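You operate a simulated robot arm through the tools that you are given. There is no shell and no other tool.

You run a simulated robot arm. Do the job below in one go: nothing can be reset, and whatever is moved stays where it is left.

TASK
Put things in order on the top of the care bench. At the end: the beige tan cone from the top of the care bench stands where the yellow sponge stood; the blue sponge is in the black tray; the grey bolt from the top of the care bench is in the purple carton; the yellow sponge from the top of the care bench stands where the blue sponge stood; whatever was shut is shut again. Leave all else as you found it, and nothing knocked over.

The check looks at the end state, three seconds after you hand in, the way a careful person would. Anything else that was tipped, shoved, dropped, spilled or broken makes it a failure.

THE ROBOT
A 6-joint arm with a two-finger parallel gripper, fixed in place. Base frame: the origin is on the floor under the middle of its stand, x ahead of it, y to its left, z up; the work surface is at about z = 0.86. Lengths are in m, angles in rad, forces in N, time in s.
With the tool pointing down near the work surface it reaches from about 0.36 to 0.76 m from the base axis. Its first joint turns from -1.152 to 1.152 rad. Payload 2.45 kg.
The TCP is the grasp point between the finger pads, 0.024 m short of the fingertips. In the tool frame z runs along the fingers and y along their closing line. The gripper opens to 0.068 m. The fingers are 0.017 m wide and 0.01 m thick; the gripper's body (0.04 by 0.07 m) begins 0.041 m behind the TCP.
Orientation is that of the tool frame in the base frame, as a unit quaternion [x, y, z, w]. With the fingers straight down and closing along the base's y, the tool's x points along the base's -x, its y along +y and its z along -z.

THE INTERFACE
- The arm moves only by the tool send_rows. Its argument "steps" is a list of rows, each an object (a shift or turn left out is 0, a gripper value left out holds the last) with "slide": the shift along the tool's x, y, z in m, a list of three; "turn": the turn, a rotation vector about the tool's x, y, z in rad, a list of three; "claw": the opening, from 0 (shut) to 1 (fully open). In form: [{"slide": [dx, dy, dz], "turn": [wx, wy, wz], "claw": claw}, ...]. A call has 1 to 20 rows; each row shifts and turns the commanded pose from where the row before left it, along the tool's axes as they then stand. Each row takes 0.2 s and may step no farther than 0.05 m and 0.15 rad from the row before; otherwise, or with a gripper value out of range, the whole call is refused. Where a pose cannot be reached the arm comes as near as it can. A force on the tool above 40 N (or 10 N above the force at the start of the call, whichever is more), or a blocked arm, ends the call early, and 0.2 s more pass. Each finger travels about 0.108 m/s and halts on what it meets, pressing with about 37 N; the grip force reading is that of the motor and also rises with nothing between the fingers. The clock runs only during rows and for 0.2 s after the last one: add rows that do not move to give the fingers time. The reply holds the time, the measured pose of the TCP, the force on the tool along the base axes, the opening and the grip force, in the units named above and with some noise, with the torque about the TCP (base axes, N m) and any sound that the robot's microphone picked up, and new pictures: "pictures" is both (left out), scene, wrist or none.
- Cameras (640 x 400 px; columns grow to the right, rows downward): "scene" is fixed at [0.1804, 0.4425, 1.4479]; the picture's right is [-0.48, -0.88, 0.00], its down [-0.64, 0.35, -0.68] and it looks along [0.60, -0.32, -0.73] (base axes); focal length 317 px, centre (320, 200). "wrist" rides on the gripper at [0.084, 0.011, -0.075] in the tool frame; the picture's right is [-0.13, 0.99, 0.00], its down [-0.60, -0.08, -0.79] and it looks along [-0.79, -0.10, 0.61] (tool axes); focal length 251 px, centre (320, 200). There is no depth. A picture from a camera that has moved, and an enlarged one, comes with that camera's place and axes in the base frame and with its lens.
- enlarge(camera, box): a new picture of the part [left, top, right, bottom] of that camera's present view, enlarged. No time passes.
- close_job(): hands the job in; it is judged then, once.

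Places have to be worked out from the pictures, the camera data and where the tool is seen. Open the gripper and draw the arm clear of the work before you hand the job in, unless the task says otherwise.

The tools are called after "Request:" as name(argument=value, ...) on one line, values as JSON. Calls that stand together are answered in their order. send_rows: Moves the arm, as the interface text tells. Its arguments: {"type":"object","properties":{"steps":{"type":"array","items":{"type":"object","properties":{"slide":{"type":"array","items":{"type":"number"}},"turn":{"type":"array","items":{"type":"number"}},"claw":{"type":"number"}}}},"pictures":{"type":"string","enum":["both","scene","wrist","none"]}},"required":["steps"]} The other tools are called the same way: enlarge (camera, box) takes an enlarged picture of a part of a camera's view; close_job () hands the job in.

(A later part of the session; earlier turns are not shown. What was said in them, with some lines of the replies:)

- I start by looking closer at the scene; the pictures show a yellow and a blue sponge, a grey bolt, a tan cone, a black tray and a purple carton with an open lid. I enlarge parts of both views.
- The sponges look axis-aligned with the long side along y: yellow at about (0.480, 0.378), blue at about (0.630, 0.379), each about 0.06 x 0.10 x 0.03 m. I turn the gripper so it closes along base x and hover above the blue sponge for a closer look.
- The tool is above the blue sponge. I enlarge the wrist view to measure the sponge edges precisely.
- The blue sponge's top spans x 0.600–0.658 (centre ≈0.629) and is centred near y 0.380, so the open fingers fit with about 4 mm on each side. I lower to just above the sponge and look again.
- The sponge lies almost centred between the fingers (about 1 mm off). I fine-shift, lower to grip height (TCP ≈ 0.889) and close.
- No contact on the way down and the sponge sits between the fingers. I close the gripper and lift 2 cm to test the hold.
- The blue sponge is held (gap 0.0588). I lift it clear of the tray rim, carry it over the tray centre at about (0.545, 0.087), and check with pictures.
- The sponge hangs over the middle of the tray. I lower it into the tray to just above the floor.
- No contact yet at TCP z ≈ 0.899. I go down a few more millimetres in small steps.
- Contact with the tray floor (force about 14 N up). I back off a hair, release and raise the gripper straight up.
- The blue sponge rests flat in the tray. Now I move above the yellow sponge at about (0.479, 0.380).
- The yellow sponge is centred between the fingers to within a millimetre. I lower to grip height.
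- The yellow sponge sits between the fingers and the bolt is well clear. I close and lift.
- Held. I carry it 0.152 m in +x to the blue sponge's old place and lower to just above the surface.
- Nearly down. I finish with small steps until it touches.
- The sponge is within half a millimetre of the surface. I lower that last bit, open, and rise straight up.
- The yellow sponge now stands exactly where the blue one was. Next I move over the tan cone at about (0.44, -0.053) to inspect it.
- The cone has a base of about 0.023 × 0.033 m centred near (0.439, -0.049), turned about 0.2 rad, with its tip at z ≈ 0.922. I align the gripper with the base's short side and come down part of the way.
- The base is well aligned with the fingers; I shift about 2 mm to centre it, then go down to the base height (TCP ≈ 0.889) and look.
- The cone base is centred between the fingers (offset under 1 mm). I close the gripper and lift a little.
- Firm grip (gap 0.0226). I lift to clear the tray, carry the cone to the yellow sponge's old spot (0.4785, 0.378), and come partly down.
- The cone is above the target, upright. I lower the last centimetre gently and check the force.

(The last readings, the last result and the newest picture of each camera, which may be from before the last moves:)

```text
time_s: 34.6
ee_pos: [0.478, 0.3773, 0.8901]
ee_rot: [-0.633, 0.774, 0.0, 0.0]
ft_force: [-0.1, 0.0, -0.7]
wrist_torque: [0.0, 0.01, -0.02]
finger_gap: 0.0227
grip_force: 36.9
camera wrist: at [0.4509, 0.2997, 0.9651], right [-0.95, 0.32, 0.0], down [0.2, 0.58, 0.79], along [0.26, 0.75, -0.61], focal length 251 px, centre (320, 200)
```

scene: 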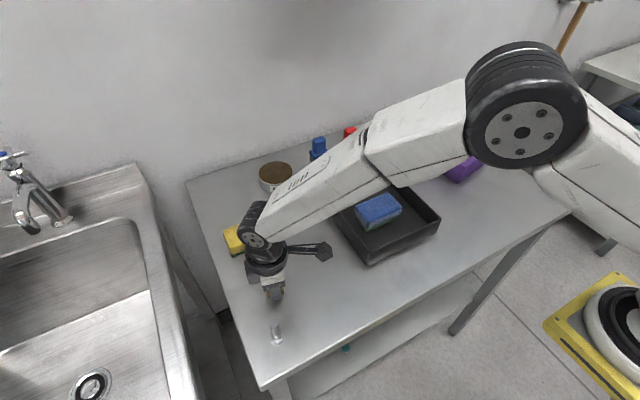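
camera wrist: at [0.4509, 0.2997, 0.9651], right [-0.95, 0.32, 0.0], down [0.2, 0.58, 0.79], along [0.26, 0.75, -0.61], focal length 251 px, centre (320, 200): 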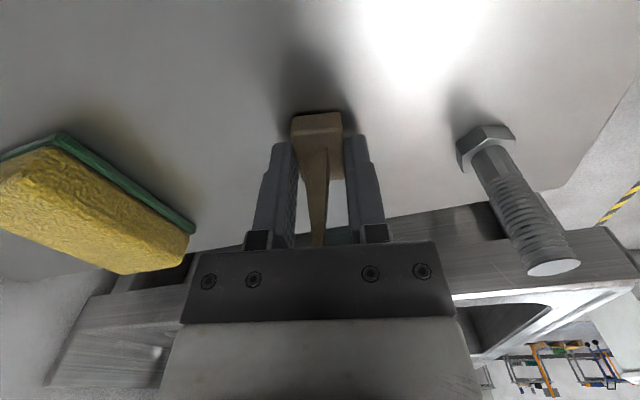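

No contact force yet though the height equals the pick height within noise; I go down 1 mm more, checking the reading, before releasing.

Request:
send_rows(steps=[{"slide": [0, 0, 0.0005]}, {"slide": [0, 0, 0.0005]}, {"slide": [0, 0, 0]}], pictures="none")

```text
time_s: 35.4
ee_pos: [0.4791, 0.3792, 0.889]
ee_rot: [-0.633, 0.774, 0.0, 0.0]
ft_force: [-1.3, -0.9, 6.2]
wrist_torque: [-0.09, 0.07, 0.0]
finger_gap: 0.0223
grip_force: 37.2
```

The cone now touches the surface (6 N). I open part way, then rise straight up clear of the spike.

Request:
send_rows(steps=[{"slide": [0, 0, -0.0005]}, {"claw": 0.7}, {"claw": 0.7}, {"claw": 0.7}, {"slide": [0, 0, -0.02]}, {"slide": [0, 0, -0.03]}, {"slide": [0, 0, -0.04]}, {"slide": [0, 0, -0.03]}, {"slide": [0, 0, 0]}], pictures="both")

Request:
enlarge(camera="scene", box=[220, 200, 340, 360])

Request:
enlarge(camera="wrist", box=[200, 0, 560, 200])

```text
time_s: 37.4
ee_pos: [0.4772, 0.3802, 1.0084]
ee_rot: [-0.633, 0.774, 0.001, 0.0]
ft_force: [0.0, -0.6, -0.4]
wrist_torque: [-0.01, 0.03, 0.01]
finger_gap: 0.0474
grip_force: 0.0
camera wrist: at [0.4505, 0.3006, 1.0834], right [-0.95, 0.32, 0.0], down [0.2, 0.58, 0.79], along [0.26, 0.75, -0.61], focal length 251 px, centre (320, 200)
```

scene: 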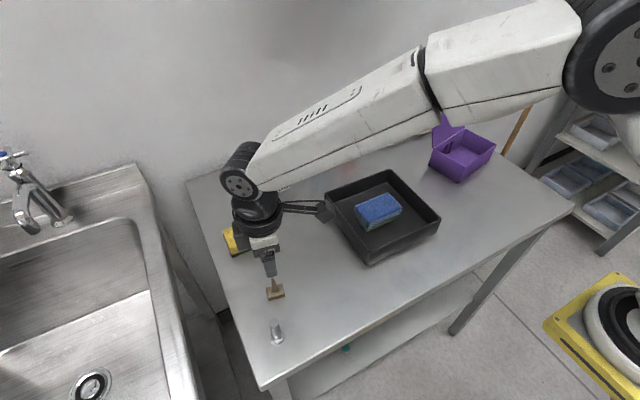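
wrist: 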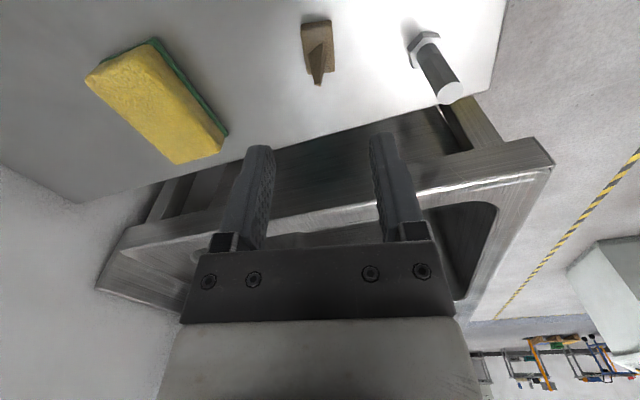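

```text
2.50 times, centred on (280, 280) of scene
camera zoom: at [0.1804, 0.4425, 1.4479], right [-0.48, -0.88, 0.0], down [-0.64, 0.35, -0.68], along [0.6, -0.32, -0.73], focal length 792 px, centre (420, 0)
```

zoom: 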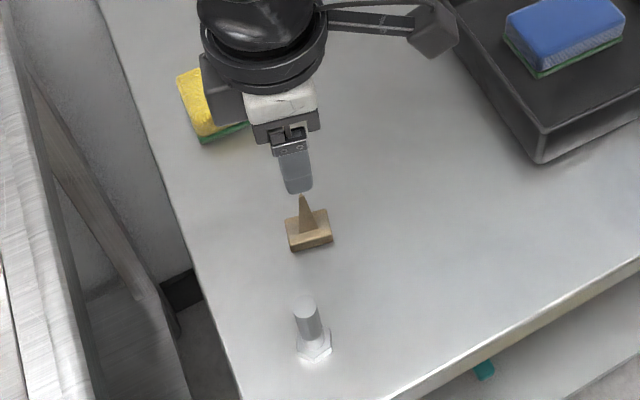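

```text
1.78 times, centred on (380, 100) of wrist
camera zoom: at [0.4505, 0.3006, 1.0834], right [-0.95, 0.32, 0.0], down [0.2, 0.58, 0.79], along [0.26, 0.75, -0.61], focal length 447 px, centre (213, 378)
```

zoom: 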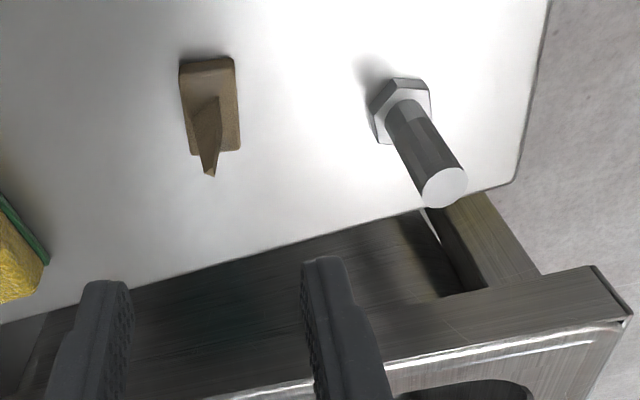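

The cone stands upright where the yellow sponge was. The bolt stands at about (0.3985, 0.411) with its top near z 0.928; I move above it and check the alignment.

Request:
send_rows(steps=[{"slide": [-0.0052, 0.0283, 0]}, {"slide": [-0.0052, 0.0283, 0]}, {"slide": [-0.0052, 0.0283, 0]}, {"slide": [0, 0, 0.02]}, {"slide": [0, 0, 0]}], pictures="both")

Request:
enlarge(camera="wrist", box=[220, 20, 420, 160])

```text
time_s: 38.6
ee_pos: [0.4011, 0.4111, 0.9917]
ee_rot: [-0.633, 0.774, 0.001, 0.0]
ft_force: [1.0, 0.4, 0.5]
wrist_torque: [0.0, -0.05, 0.01]
finger_gap: 0.0473
grip_force: 0.0
camera wrist: at [0.3733, 0.3324, 1.0655], right [-0.95, 0.32, 0.0], down [0.2, 0.58, 0.79], along [0.26, 0.75, -0.61], focal length 251 px, centre (320, 200)
```

scene: 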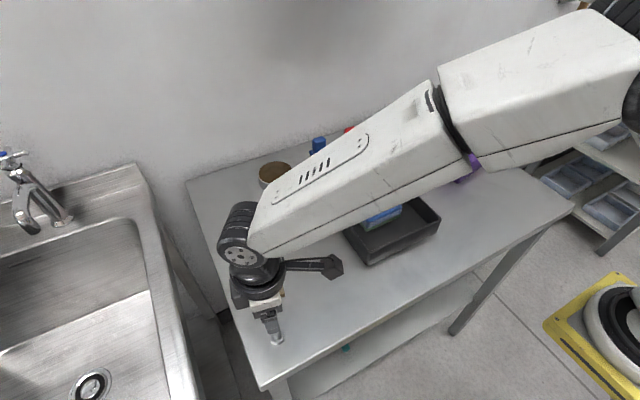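
wrist: 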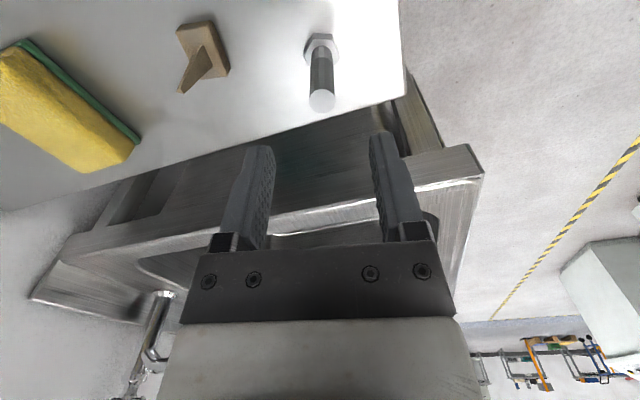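

```text
2.86 times, centred on (320, 90) of wrist
camera zoom: at [0.3733, 0.3324, 1.0655], right [-0.95, 0.32, 0.0], down [0.2, 0.58, 0.79], along [0.26, 0.75, -0.61], focal length 718 px, centre (320, 514)
```

zoom: 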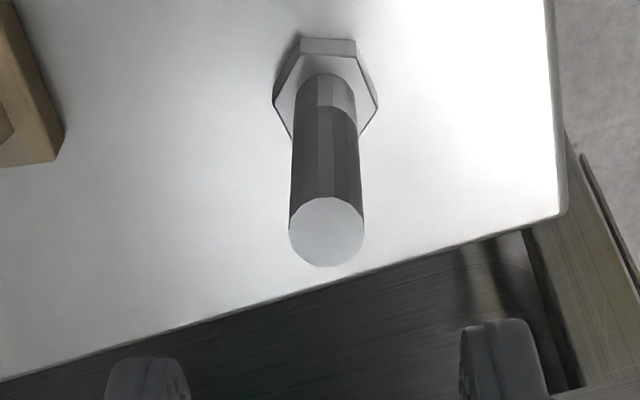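

The bolt is nearly centred (about 3 mm off along tool x). I shift, lower to TCP z ≈ 0.910 around the shaft, and check before closing.

Request:
send_rows(steps=[{"slide": [0.003, 0.002, 0]}, {"slide": [0, 0, 0.03]}, {"slide": [0, 0, 0.03]}, {"slide": [0, 0, 0.0185]}, {"slide": [0, 0, 0]}], pictures="both")

Request:
enlarge(camera="wrist", box=[200, 60, 440, 260])

```text
time_s: 39.8
ee_pos: [0.396, 0.4073, 0.9114]
ee_rot: [-0.633, 0.775, -0.001, 0.0]
ft_force: [0.4, 0.4, 0.4]
wrist_torque: [0.02, 0.0, 0.03]
finger_gap: 0.0477
grip_force: 0.0
camera wrist: at [0.3694, 0.328, 0.9861], right [-0.95, 0.32, 0.0], down [0.2, 0.58, 0.79], along [0.26, 0.75, -0.61], focal length 251 px, centre (320, 200)
```

scene: 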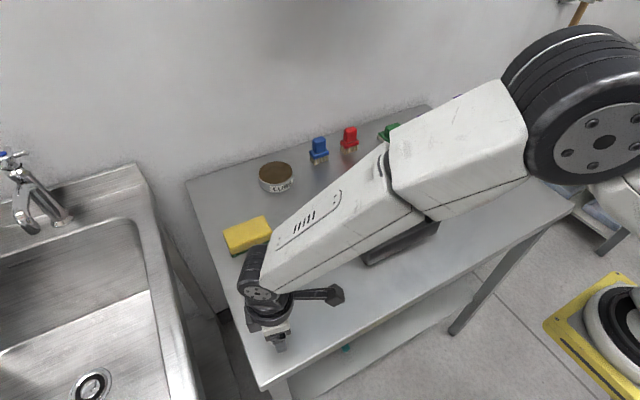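
wrist: 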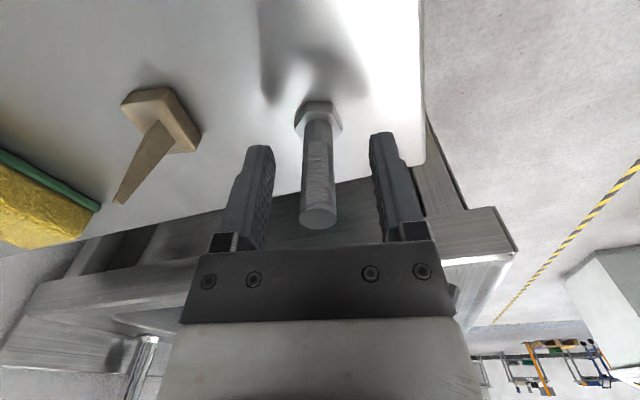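

```text
2.00 times, centred on (320, 160) of wrist
camera zoom: at [0.3694, 0.328, 0.9861], right [-0.95, 0.32, 0.0], down [0.2, 0.58, 0.79], along [0.26, 0.75, -0.61], focal length 503 px, centre (320, 280)
```

zoom: 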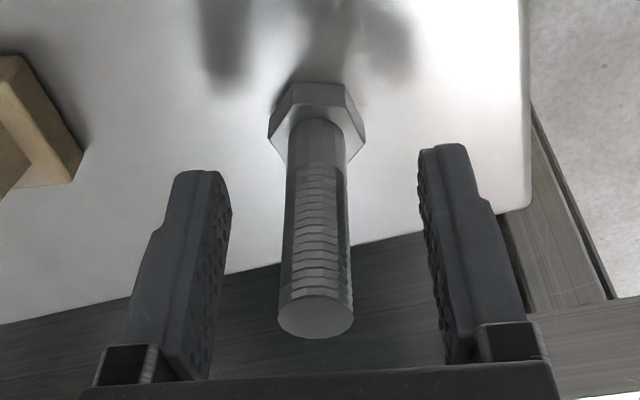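

The shaft is centred between the pads. I close on it and lift 2 cm.

Request:
send_rows(steps=[{"claw": 0.0}, {"claw": 0.0}, {"claw": 0.0}, {"slide": [0, 0, 0]}, {"slide": [0, 0, -0.02]}, {"slide": [0, 0, 0]}], pictures="both")

Request:
enlarge(camera="wrist", box=[200, 60, 440, 260])

```text
time_s: 41.2
ee_pos: [0.3966, 0.4069, 0.9329]
ee_rot: [-0.633, 0.775, -0.001, 0.0]
ft_force: [-0.6, 0.3, -1.0]
wrist_torque: [0.01, 0.0, -0.02]
finger_gap: 0.0151
grip_force: 34.4
camera wrist: at [0.3704, 0.329, 1.0076], right [-0.95, 0.32, 0.0], down [0.2, 0.58, 0.79], along [0.26, 0.75, -0.61], focal length 251 px, centre (320, 200)
```

scene: 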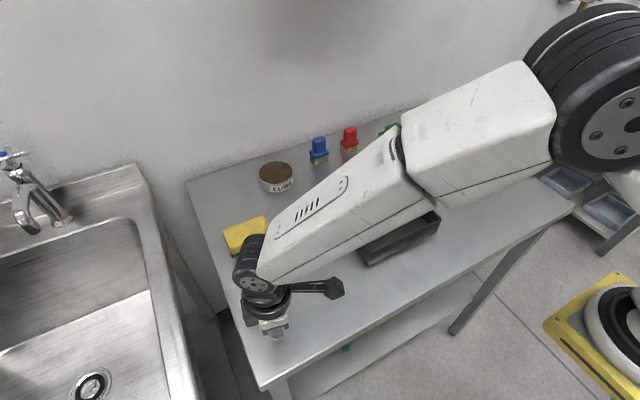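
wrist: 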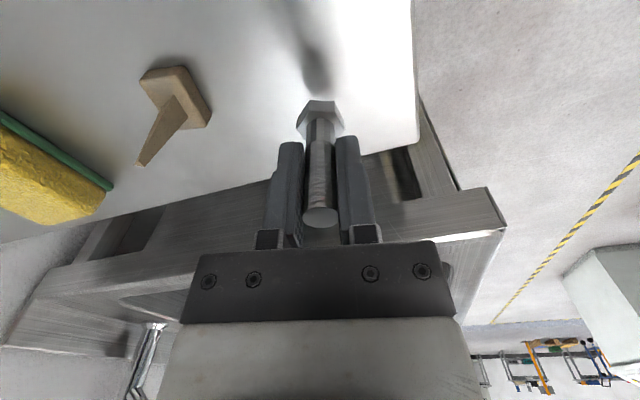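

```text
2.00 times, centred on (320, 160) of wrist
camera zoom: at [0.3704, 0.329, 1.0076], right [-0.95, 0.32, 0.0], down [0.2, 0.58, 0.79], along [0.26, 0.75, -0.61], focal length 503 px, centre (320, 280)
```

zoom: 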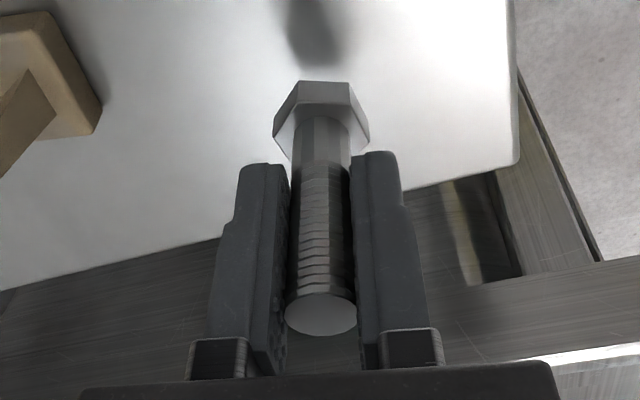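

The bolt is held on its shaft (gap 0.0151). I lift it high and turn the gripper back so the camera points to the base side and the closing line runs along the carton's long side.

Request:
send_rows(steps=[{"slide": [0, 0, -0.04]}, {"slide": [0, 0, -0.04]}, {"slide": [0, 0, -0.04]}, {"turn": [0, 0, 0.1322]}, {"turn": [0, 0, 0.1322]}, {"turn": [0, 0, 0.1322]}, {"turn": [0, 0, 0.1322]}, {"turn": [0, 0, 0.1322]}, {"turn": [0, 0, 0.1322]}, {"turn": [0, 0, 0.1322]}, {"turn": [0, 0, 0.1322]}, {"turn": [0, 0, 0.1324]}, {"slide": [0, 0, 0]}], pictures="both")

```text
time_s: 44.0
ee_pos: [0.3958, 0.4095, 1.0507]
ee_rot: [-0.09, 0.996, 0.0, -0.001]
ft_force: [0.1, -0.8, -1.6]
wrist_torque: [0.02, 0.02, -0.04]
finger_gap: 0.0151
grip_force: 34.3
camera wrist: at [0.3113, 0.4059, 1.1257], right [-0.05, 1.0, 0.0], down [0.61, 0.03, 0.79], along [0.79, 0.04, -0.61], focal length 251 px, centre (320, 200)
```

scene: 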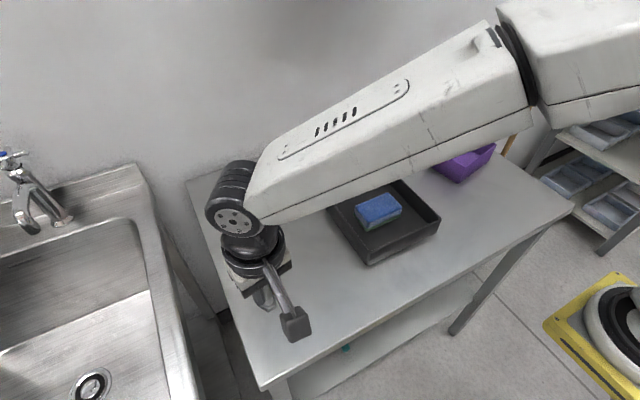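
wrist: 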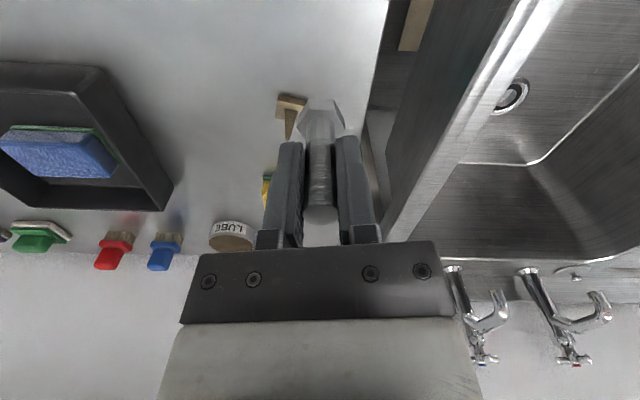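

Orientation is as planned. Now I carry the bolt high over the bench to just in front of the carton, at about (0.545, -0.22, 1.05), to look inside it.

Request:
send_rows(steps=[{"slide": [-0.0024, -0.04608, 0]}, {"slide": [-0.0024, -0.04608, 0]}, {"slide": [-0.0024, -0.04608, 0]}, {"slide": [-0.0024, -0.04608, 0]}, {"slide": [-0.0024, -0.04608, 0]}, {"slide": [-0.0024, -0.04608, 0]}, {"slide": [-0.0024, -0.04608, 0]}, {"slide": [-0.0024, -0.04608, 0]}, {"slide": [-0.0024, -0.04608, 0]}, {"slide": [-0.0024, -0.04608, 0]}, {"slide": [-0.0024, -0.04608, 0]}, {"slide": [-0.0024, -0.04608, 0]}, {"slide": [-0.0024, -0.04608, 0]}, {"slide": [-0.0024, -0.04608, 0]}, {"slide": [0, 0, 0]}], pictures="both")

Request:
enlarge(camera="wrist", box=[200, 0, 460, 160])

Request:
enlarge(camera="scene", box=[400, 80, 540, 200])

```text
time_s: 47.2
ee_pos: [0.5462, -0.2206, 1.053]
ee_rot: [-0.091, 0.996, 0.0, 0.001]
ft_force: [-0.5, -0.2, -0.3]
wrist_torque: [0.03, 0.04, -0.01]
finger_gap: 0.0152
grip_force: 34.2
camera wrist: at [0.461, -0.2243, 1.1272], right [-0.05, 1.0, 0.0], down [0.61, 0.03, 0.79], along [0.79, 0.04, -0.61], focal length 251 px, centre (320, 200)
```

scene: 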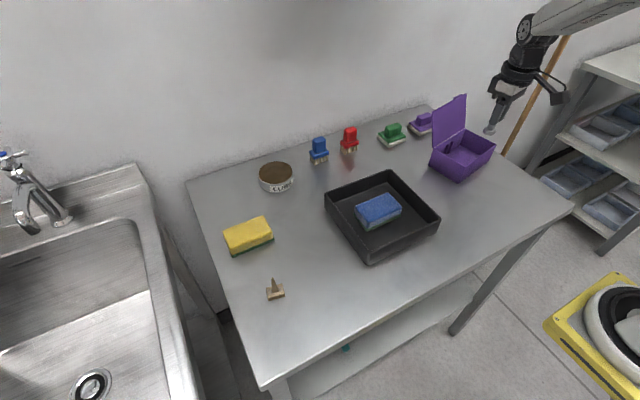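
wrist: 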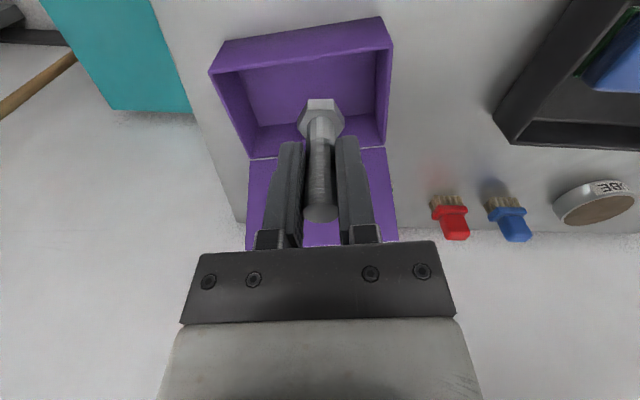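

```text
2.46 times, centred on (330, 80) of wrist
camera zoom: at [0.461, -0.2243, 1.1272], right [-0.05, 1.0, 0.0], down [0.61, 0.03, 0.79], along [0.79, 0.04, -0.61], focal length 619 px, centre (295, 495)
```

zoom: 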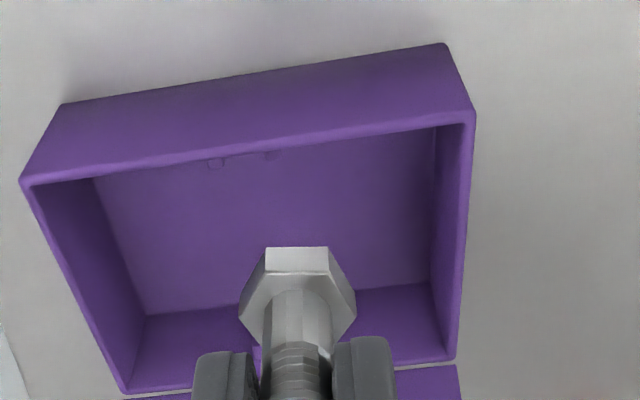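

```text
3.33 times, centred on (470, 140) of scene
camera zoom: at [0.1805, 0.4424, 1.4479], right [-0.48, -0.88, 0.0], down [-0.64, 0.35, -0.68], along [0.6, -0.32, -0.73], focal length 1055 px, centre (-180, 400)
```

zoom: 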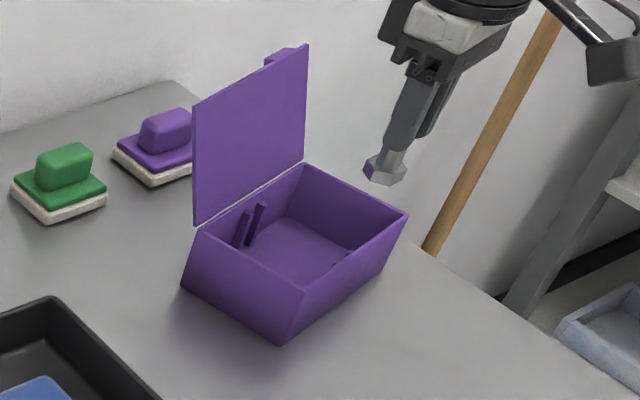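

The carton opening is centred near (0.600, -0.229), its lid leans back at the far side and two small ribs sit on the back wall. I move the bolt to (0.592, -0.235) and begin lowering, checking the view before entering deep.

Request:
send_rows(steps=[{"slide": [-0.02175, -0.0116, 0]}, {"slide": [-0.02175, -0.0116, 0]}, {"slide": [0, 0, 0]}, {"slide": [0, 0, 0.03]}, {"slide": [0, 0, 0.03]}, {"slide": [0, 0, 0.02]}, {"slide": [0, 0, 0]}], pictures="both")

Request:
enlarge(camera="wrist", box=[180, 0, 480, 200])

Request:
enlarge(camera="scene", box=[400, 80, 540, 200])

```text
time_s: 48.8
ee_pos: [0.5928, -0.2342, 0.9713]
ee_rot: [-0.091, 0.996, 0.001, 0.001]
ft_force: [0.5, -0.5, -1.0]
wrist_torque: [0.0, -0.02, 0.02]
finger_gap: 0.015
grip_force: 34.7
camera wrist: at [0.5098, -0.2395, 1.0447], right [-0.05, 1.0, 0.0], down [0.61, 0.03, 0.79], along [0.79, 0.04, -0.61], focal length 251 px, centre (320, 200)
```

scene: 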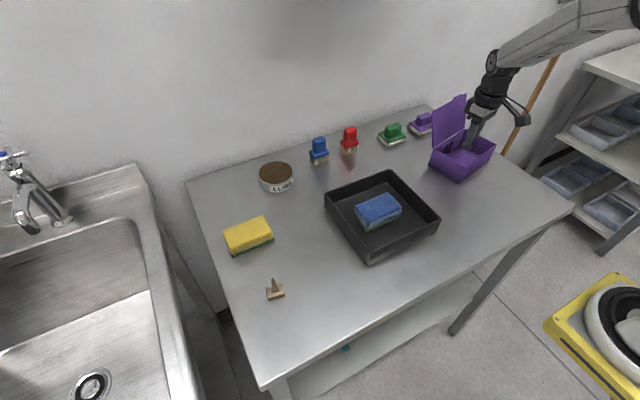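
wrist: 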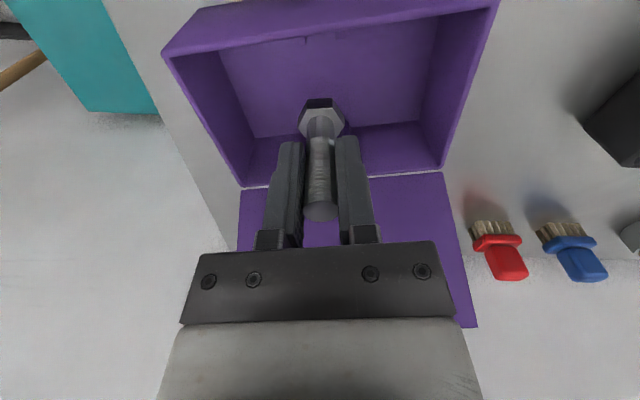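

```text
2.00 times, centred on (330, 100) of wrist
camera zoom: at [0.5098, -0.2395, 1.0447], right [-0.05, 1.0, 0.0], down [0.61, 0.03, 0.79], along [0.79, 0.04, -0.61], focal length 503 px, centre (300, 400)
```

zoom: 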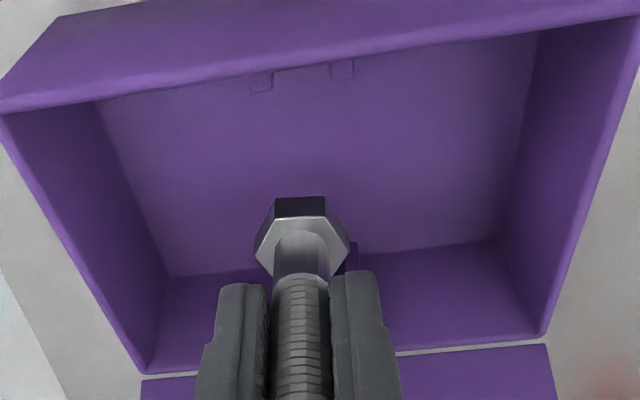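

```text
3.33 times, centred on (470, 140) of scene
camera zoom: at [0.1805, 0.4425, 1.4479], right [-0.48, -0.88, 0.0], down [-0.64, 0.35, -0.68], along [0.6, -0.32, -0.73], focal length 1055 px, centre (-180, 400)
```

zoom: 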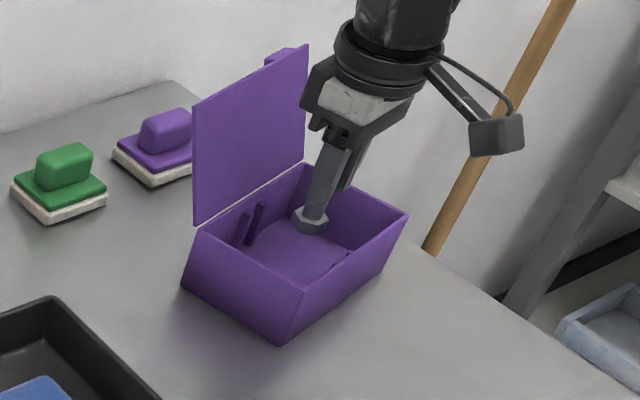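

The bolt hangs well inside the opening, away from walls, ribs and lid. I lower it to just above the carton floor.

Request:
send_rows(steps=[{"slide": [0, 0, 0.02]}, {"slide": [0, 0, 0.02]}, {"slide": [0, 0, 0.009]}, {"slide": [0, 0, 0]}], pictures="both")

Request:
enlarge(camera="scene", box=[400, 80, 540, 200])

```text
time_s: 49.8
ee_pos: [0.593, -0.2356, 0.922]
ee_rot: [-0.091, 0.996, 0.0, 0.0]
ft_force: [-0.1, -1.8, 0.6]
wrist_torque: [-0.04, -0.03, 0.0]
finger_gap: 0.0151
grip_force: 33.9
camera wrist: at [0.5086, -0.2387, 0.9955], right [-0.05, 1.0, 0.0], down [0.61, 0.03, 0.79], along [0.79, 0.04, -0.61], focal length 251 px, centre (320, 200)
```

scene: 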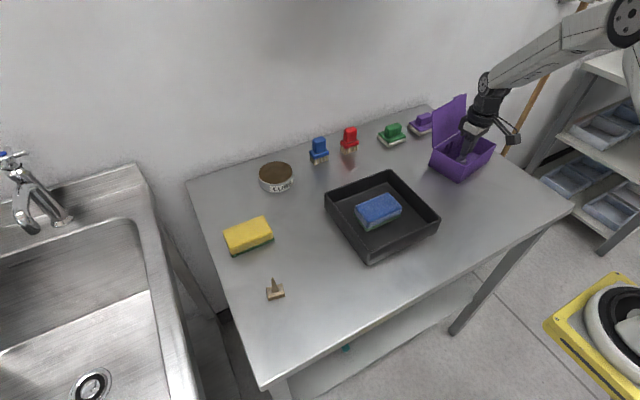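
wrist: 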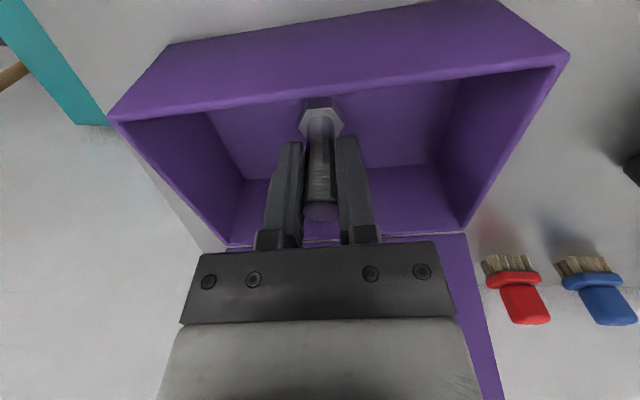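

```text
3.33 times, centred on (470, 140) of scene
camera zoom: at [0.1804, 0.4425, 1.4479], right [-0.48, -0.88, 0.0], down [-0.64, 0.35, -0.68], along [0.6, -0.32, -0.73], focal length 1055 px, centre (-180, 400)
```

zoom: 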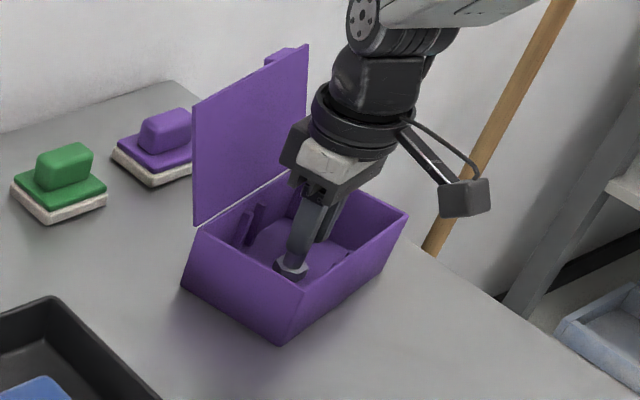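

The bolt is close above the carton floor with no contact. I go on in small steps, watching the force.

Request:
send_rows(steps=[{"slide": [0, 0, 0.002]}, {"slide": [0, 0, 0.002]}, {"slide": [0, 0, 0.001]}, {"slide": [0, 0, 0.001]}, {"slide": [0, 0, 0]}], pictures="none")

```text
time_s: 51.0
ee_pos: [0.5939, -0.2347, 0.9194]
ee_rot: [-0.09, 0.996, -0.002, 0.003]
ft_force: [2.7, 0.6, 23.8]
wrist_torque: [0.22, -0.24, -0.07]
finger_gap: 0.0152
grip_force: 34.4
```

Contact with the floor (24 N). I ease up by 2 mm to relieve the force and read again.

Request:
send_rows(steps=[{"slide": [0, 0, -0.0015]}, {"slide": [0, 0, -0.001]}, {"slide": [0, 0, 0]}], pictures="wrist")

```text
time_s: 51.8
ee_pos: [0.5924, -0.2349, 0.9187]
ee_rot: [-0.09, 0.996, -0.001, -0.001]
ft_force: [4.6, -2.7, 12.4]
wrist_torque: [-0.19, -0.41, -0.07]
finger_gap: 0.0146
grip_force: 33.8
camera wrist: at [0.5084, -0.2383, 0.9933], right [-0.05, 1.0, 0.0], down [0.61, 0.03, 0.79], along [0.79, 0.04, -0.61], focal length 251 px, centre (320, 200)
```

wrist: 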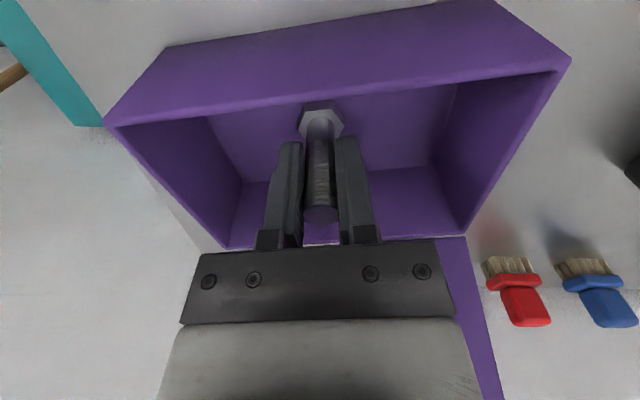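

The bolt still rests on the floor with 12 N; I relieve one more millimetre, then open the gripper partly and look.

Request:
send_rows(steps=[{"slide": [0, 0, -0.001]}, {"slide": [0, 0, 0]}, {"claw": 0.25}, {"claw": 0.4}, {"claw": 0.6}, {"claw": 0.6}, {"slide": [0, 0, 0]}], pictures="both")

Request:
enlarge(camera="wrist", box=[200, 60, 440, 260])

Request:
enlarge(camera="scene", box=[400, 80, 540, 200])

```text
time_s: 53.4
ee_pos: [0.5927, -0.2342, 0.9189]
ee_rot: [-0.09, 0.996, 0.0, 0.001]
ft_force: [0.0, -0.2, -0.3]
wrist_torque: [0.01, -0.04, 0.0]
finger_gap: 0.0409
grip_force: 0.0
camera wrist: at [0.5082, -0.2378, 0.9943], right [-0.05, 1.0, 0.0], down [0.61, 0.03, 0.79], along [0.79, 0.04, -0.61], focal length 251 px, centre (320, 200)
```

scene: 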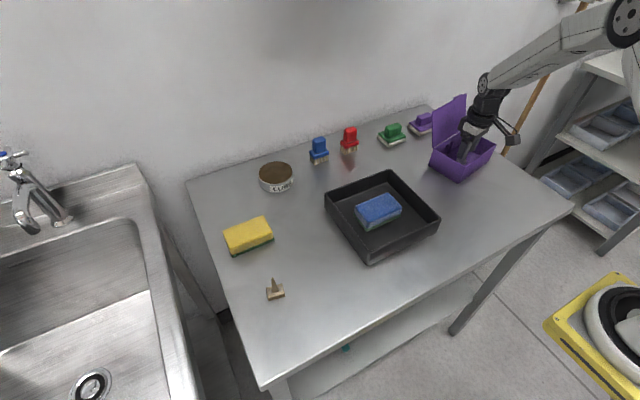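
wrist: 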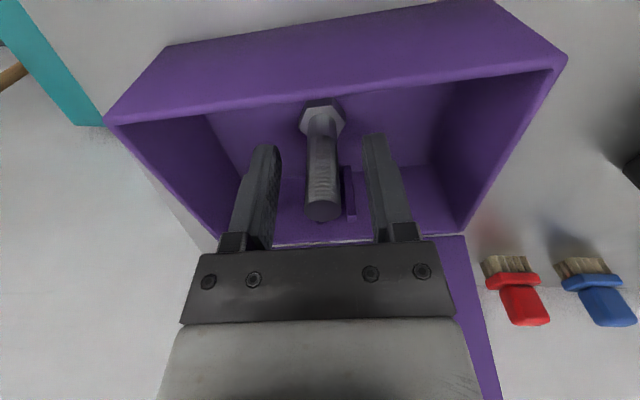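

```text
2.00 times, centred on (320, 160) of wrist
camera zoom: at [0.5082, -0.2378, 0.9943], right [-0.05, 1.0, 0.0], down [0.61, 0.03, 0.79], along [0.79, 0.04, -0.61], focal length 503 px, centre (320, 280)
```

zoom: 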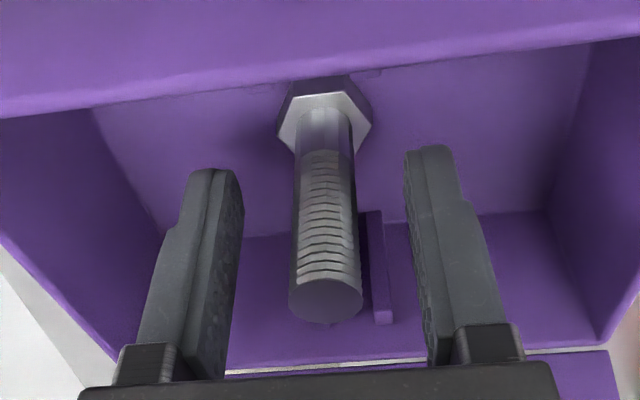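

```text
3.33 times, centred on (470, 140) of scene
camera zoom: at [0.1804, 0.4425, 1.4479], right [-0.48, -0.88, 0.0], down [-0.64, 0.35, -0.68], along [0.6, -0.32, -0.73], focal length 1055 px, centre (-180, 400)
```

zoom: 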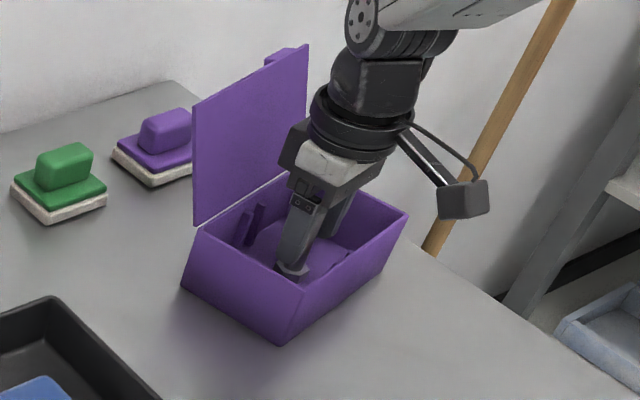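

The bolt stands free in the carton and the fingers are clear of it. I rise straight up, keeping the opening, then draw the arm back from the work.

Request:
send_rows(steps=[{"slide": [0, 0, -0.02]}, {"slide": [0, 0, -0.03]}, {"slide": [0, 0, -0.04]}, {"slide": [0, 0, -0.04]}, {"slide": [0, 0, -0.04]}, {"slide": [0, 0, -0.04]}, {"slide": [0.04, 0, 0]}, {"slide": [0.04, 0, 0]}, {"slide": [0.04, 0, 0]}, {"slide": [0, 0, 0]}], pictures="both")

Request:
enlarge(camera="scene", box=[400, 80, 540, 200])

Request:
enlarge(camera="scene", box=[200, 130, 460, 320])

Request:
enlarge(camera="wrist", box=[180, 0, 480, 200])

```text
time_s: 55.6
ee_pos: [0.4755, -0.2584, 1.1311]
ee_rot: [-0.091, 0.996, 0.0, 0.0]
ft_force: [0.0, -0.1, 0.6]
wrist_torque: [-0.01, 0.04, 0.01]
finger_gap: 0.0406
grip_force: 0.1
camera wrist: at [0.3926, -0.2617, 1.2054], right [-0.05, 1.0, 0.0], down [0.61, 0.03, 0.79], along [0.79, 0.04, -0.61], focal length 251 px, centre (320, 200)
```

scene: 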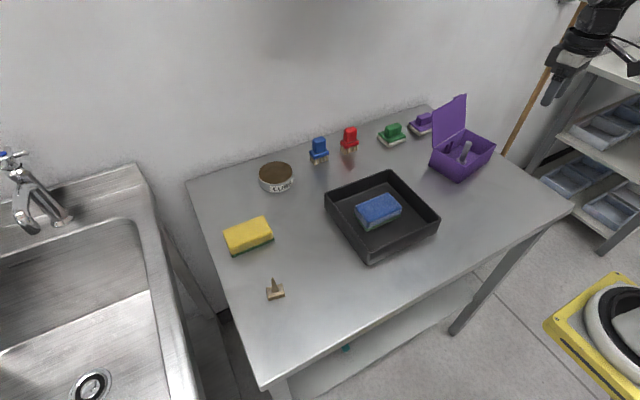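
wrist: 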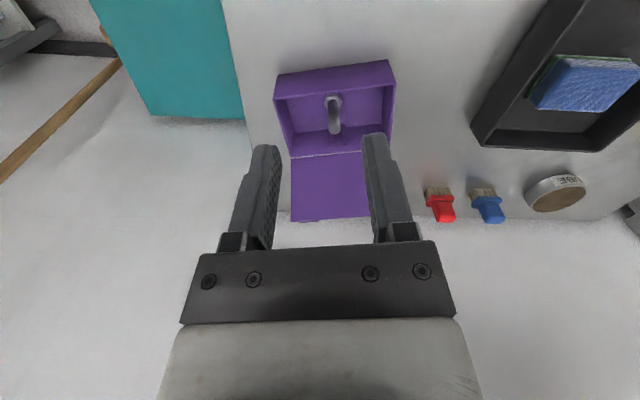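

```text
3.33 times, centred on (470, 140) of scene
camera zoom: at [0.1804, 0.4425, 1.4479], right [-0.48, -0.88, 0.0], down [-0.64, 0.35, -0.68], along [0.6, -0.32, -0.73], focal length 1055 px, centre (-180, 400)
```

zoom: 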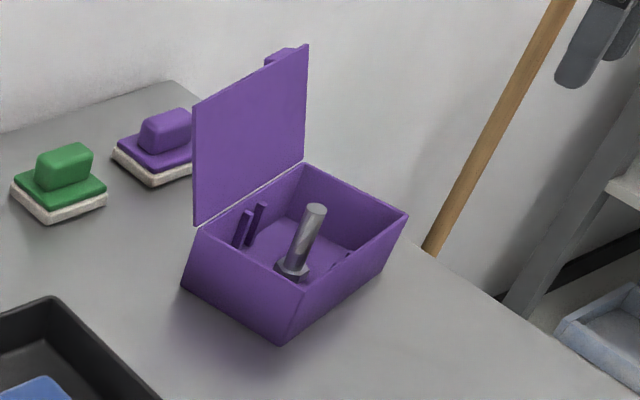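

```text
2.11 times, centred on (330, 225) of scene
camera zoom: at [0.1804, 0.4425, 1.4479], right [-0.48, -0.88, 0.0], down [-0.64, 0.35, -0.68], along [0.6, -0.32, -0.73], focal length 667 px, centre (299, 147)
```

zoom: 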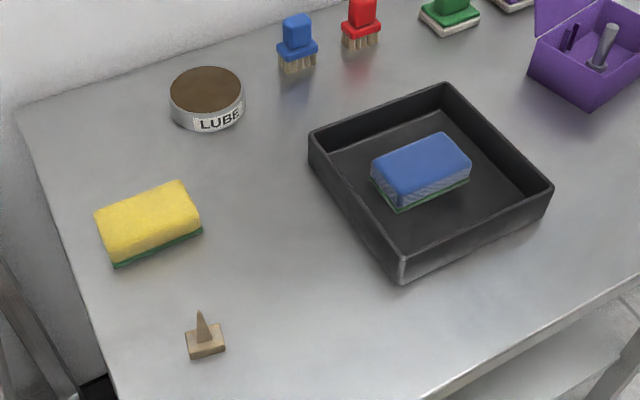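

```text
2.00 times, centred on (330, 100) of wrist
camera zoom: at [0.3926, -0.2617, 1.2054], right [-0.05, 1.0, 0.0], down [0.61, 0.03, 0.79], along [0.79, 0.04, -0.61], focal length 503 px, centre (300, 400)
```

zoom: 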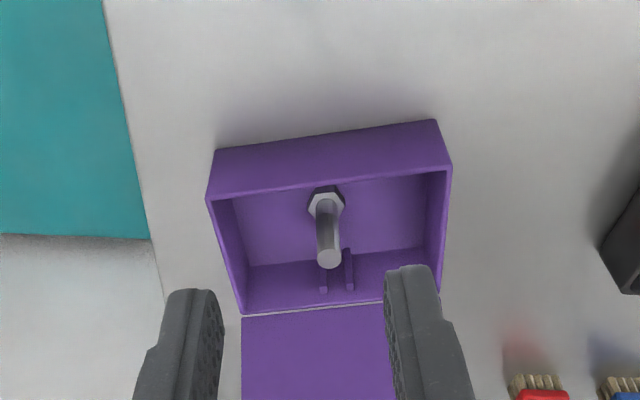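

Everything is in place: blue sponge in the tray, yellow where the blue was, cone where the yellow was, bolt upright in the carton, lid as it was found. I open the gripper fully and let the arm settle before handing in.

Request:
send_rows(steps=[{"claw": 1.0}, {"slide": [0.02, 0.02, -0.02], "claw": 1.0}, {"slide": [0, 0, 0], "claw": 1.0}, {"slide": [0, 0, 0], "claw": 1.0}], pictures="scene")

```text
time_s: 56.6
ee_pos: [0.4542, -0.2419, 1.1517]
ee_rot: [-0.091, 0.996, 0.0, 0.0]
ft_force: [-0.3, 0.0, -0.5]
wrist_torque: [-0.01, 0.01, 0.01]
finger_gap: 0.0679
grip_force: 0.1
```

scene: 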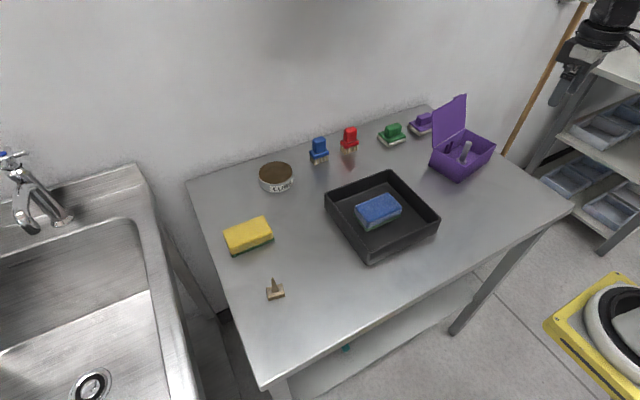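

The gripper is open and clear of the work, and the final picture shows every item standing in its place. I hand the job in.

Request:
close_job()

```text
The job is handed in.
```

The bench is in order and I have handed the job in. The last picture shows everything in place, but I have not seen the check's result.

- **Blue sponge:** it lies flat in the black tray.
- **Yellow sponge:** it stands where the blue sponge stood, within about 2 mm.
- **Tan cone:** it stands upright where the yellow sponge stood.
- **Grey bolt:** it stands upright on its head in the purple carton. It is taller than the carton, so its top shows about 2 cm above the rim.
- **Carton lid:** it was open at the start and I left it open. Nothing else was shut, so nothing needed shutting again.

I saw nothing else moved or knocked over. The gripper is open and the arm is clear of the bench.
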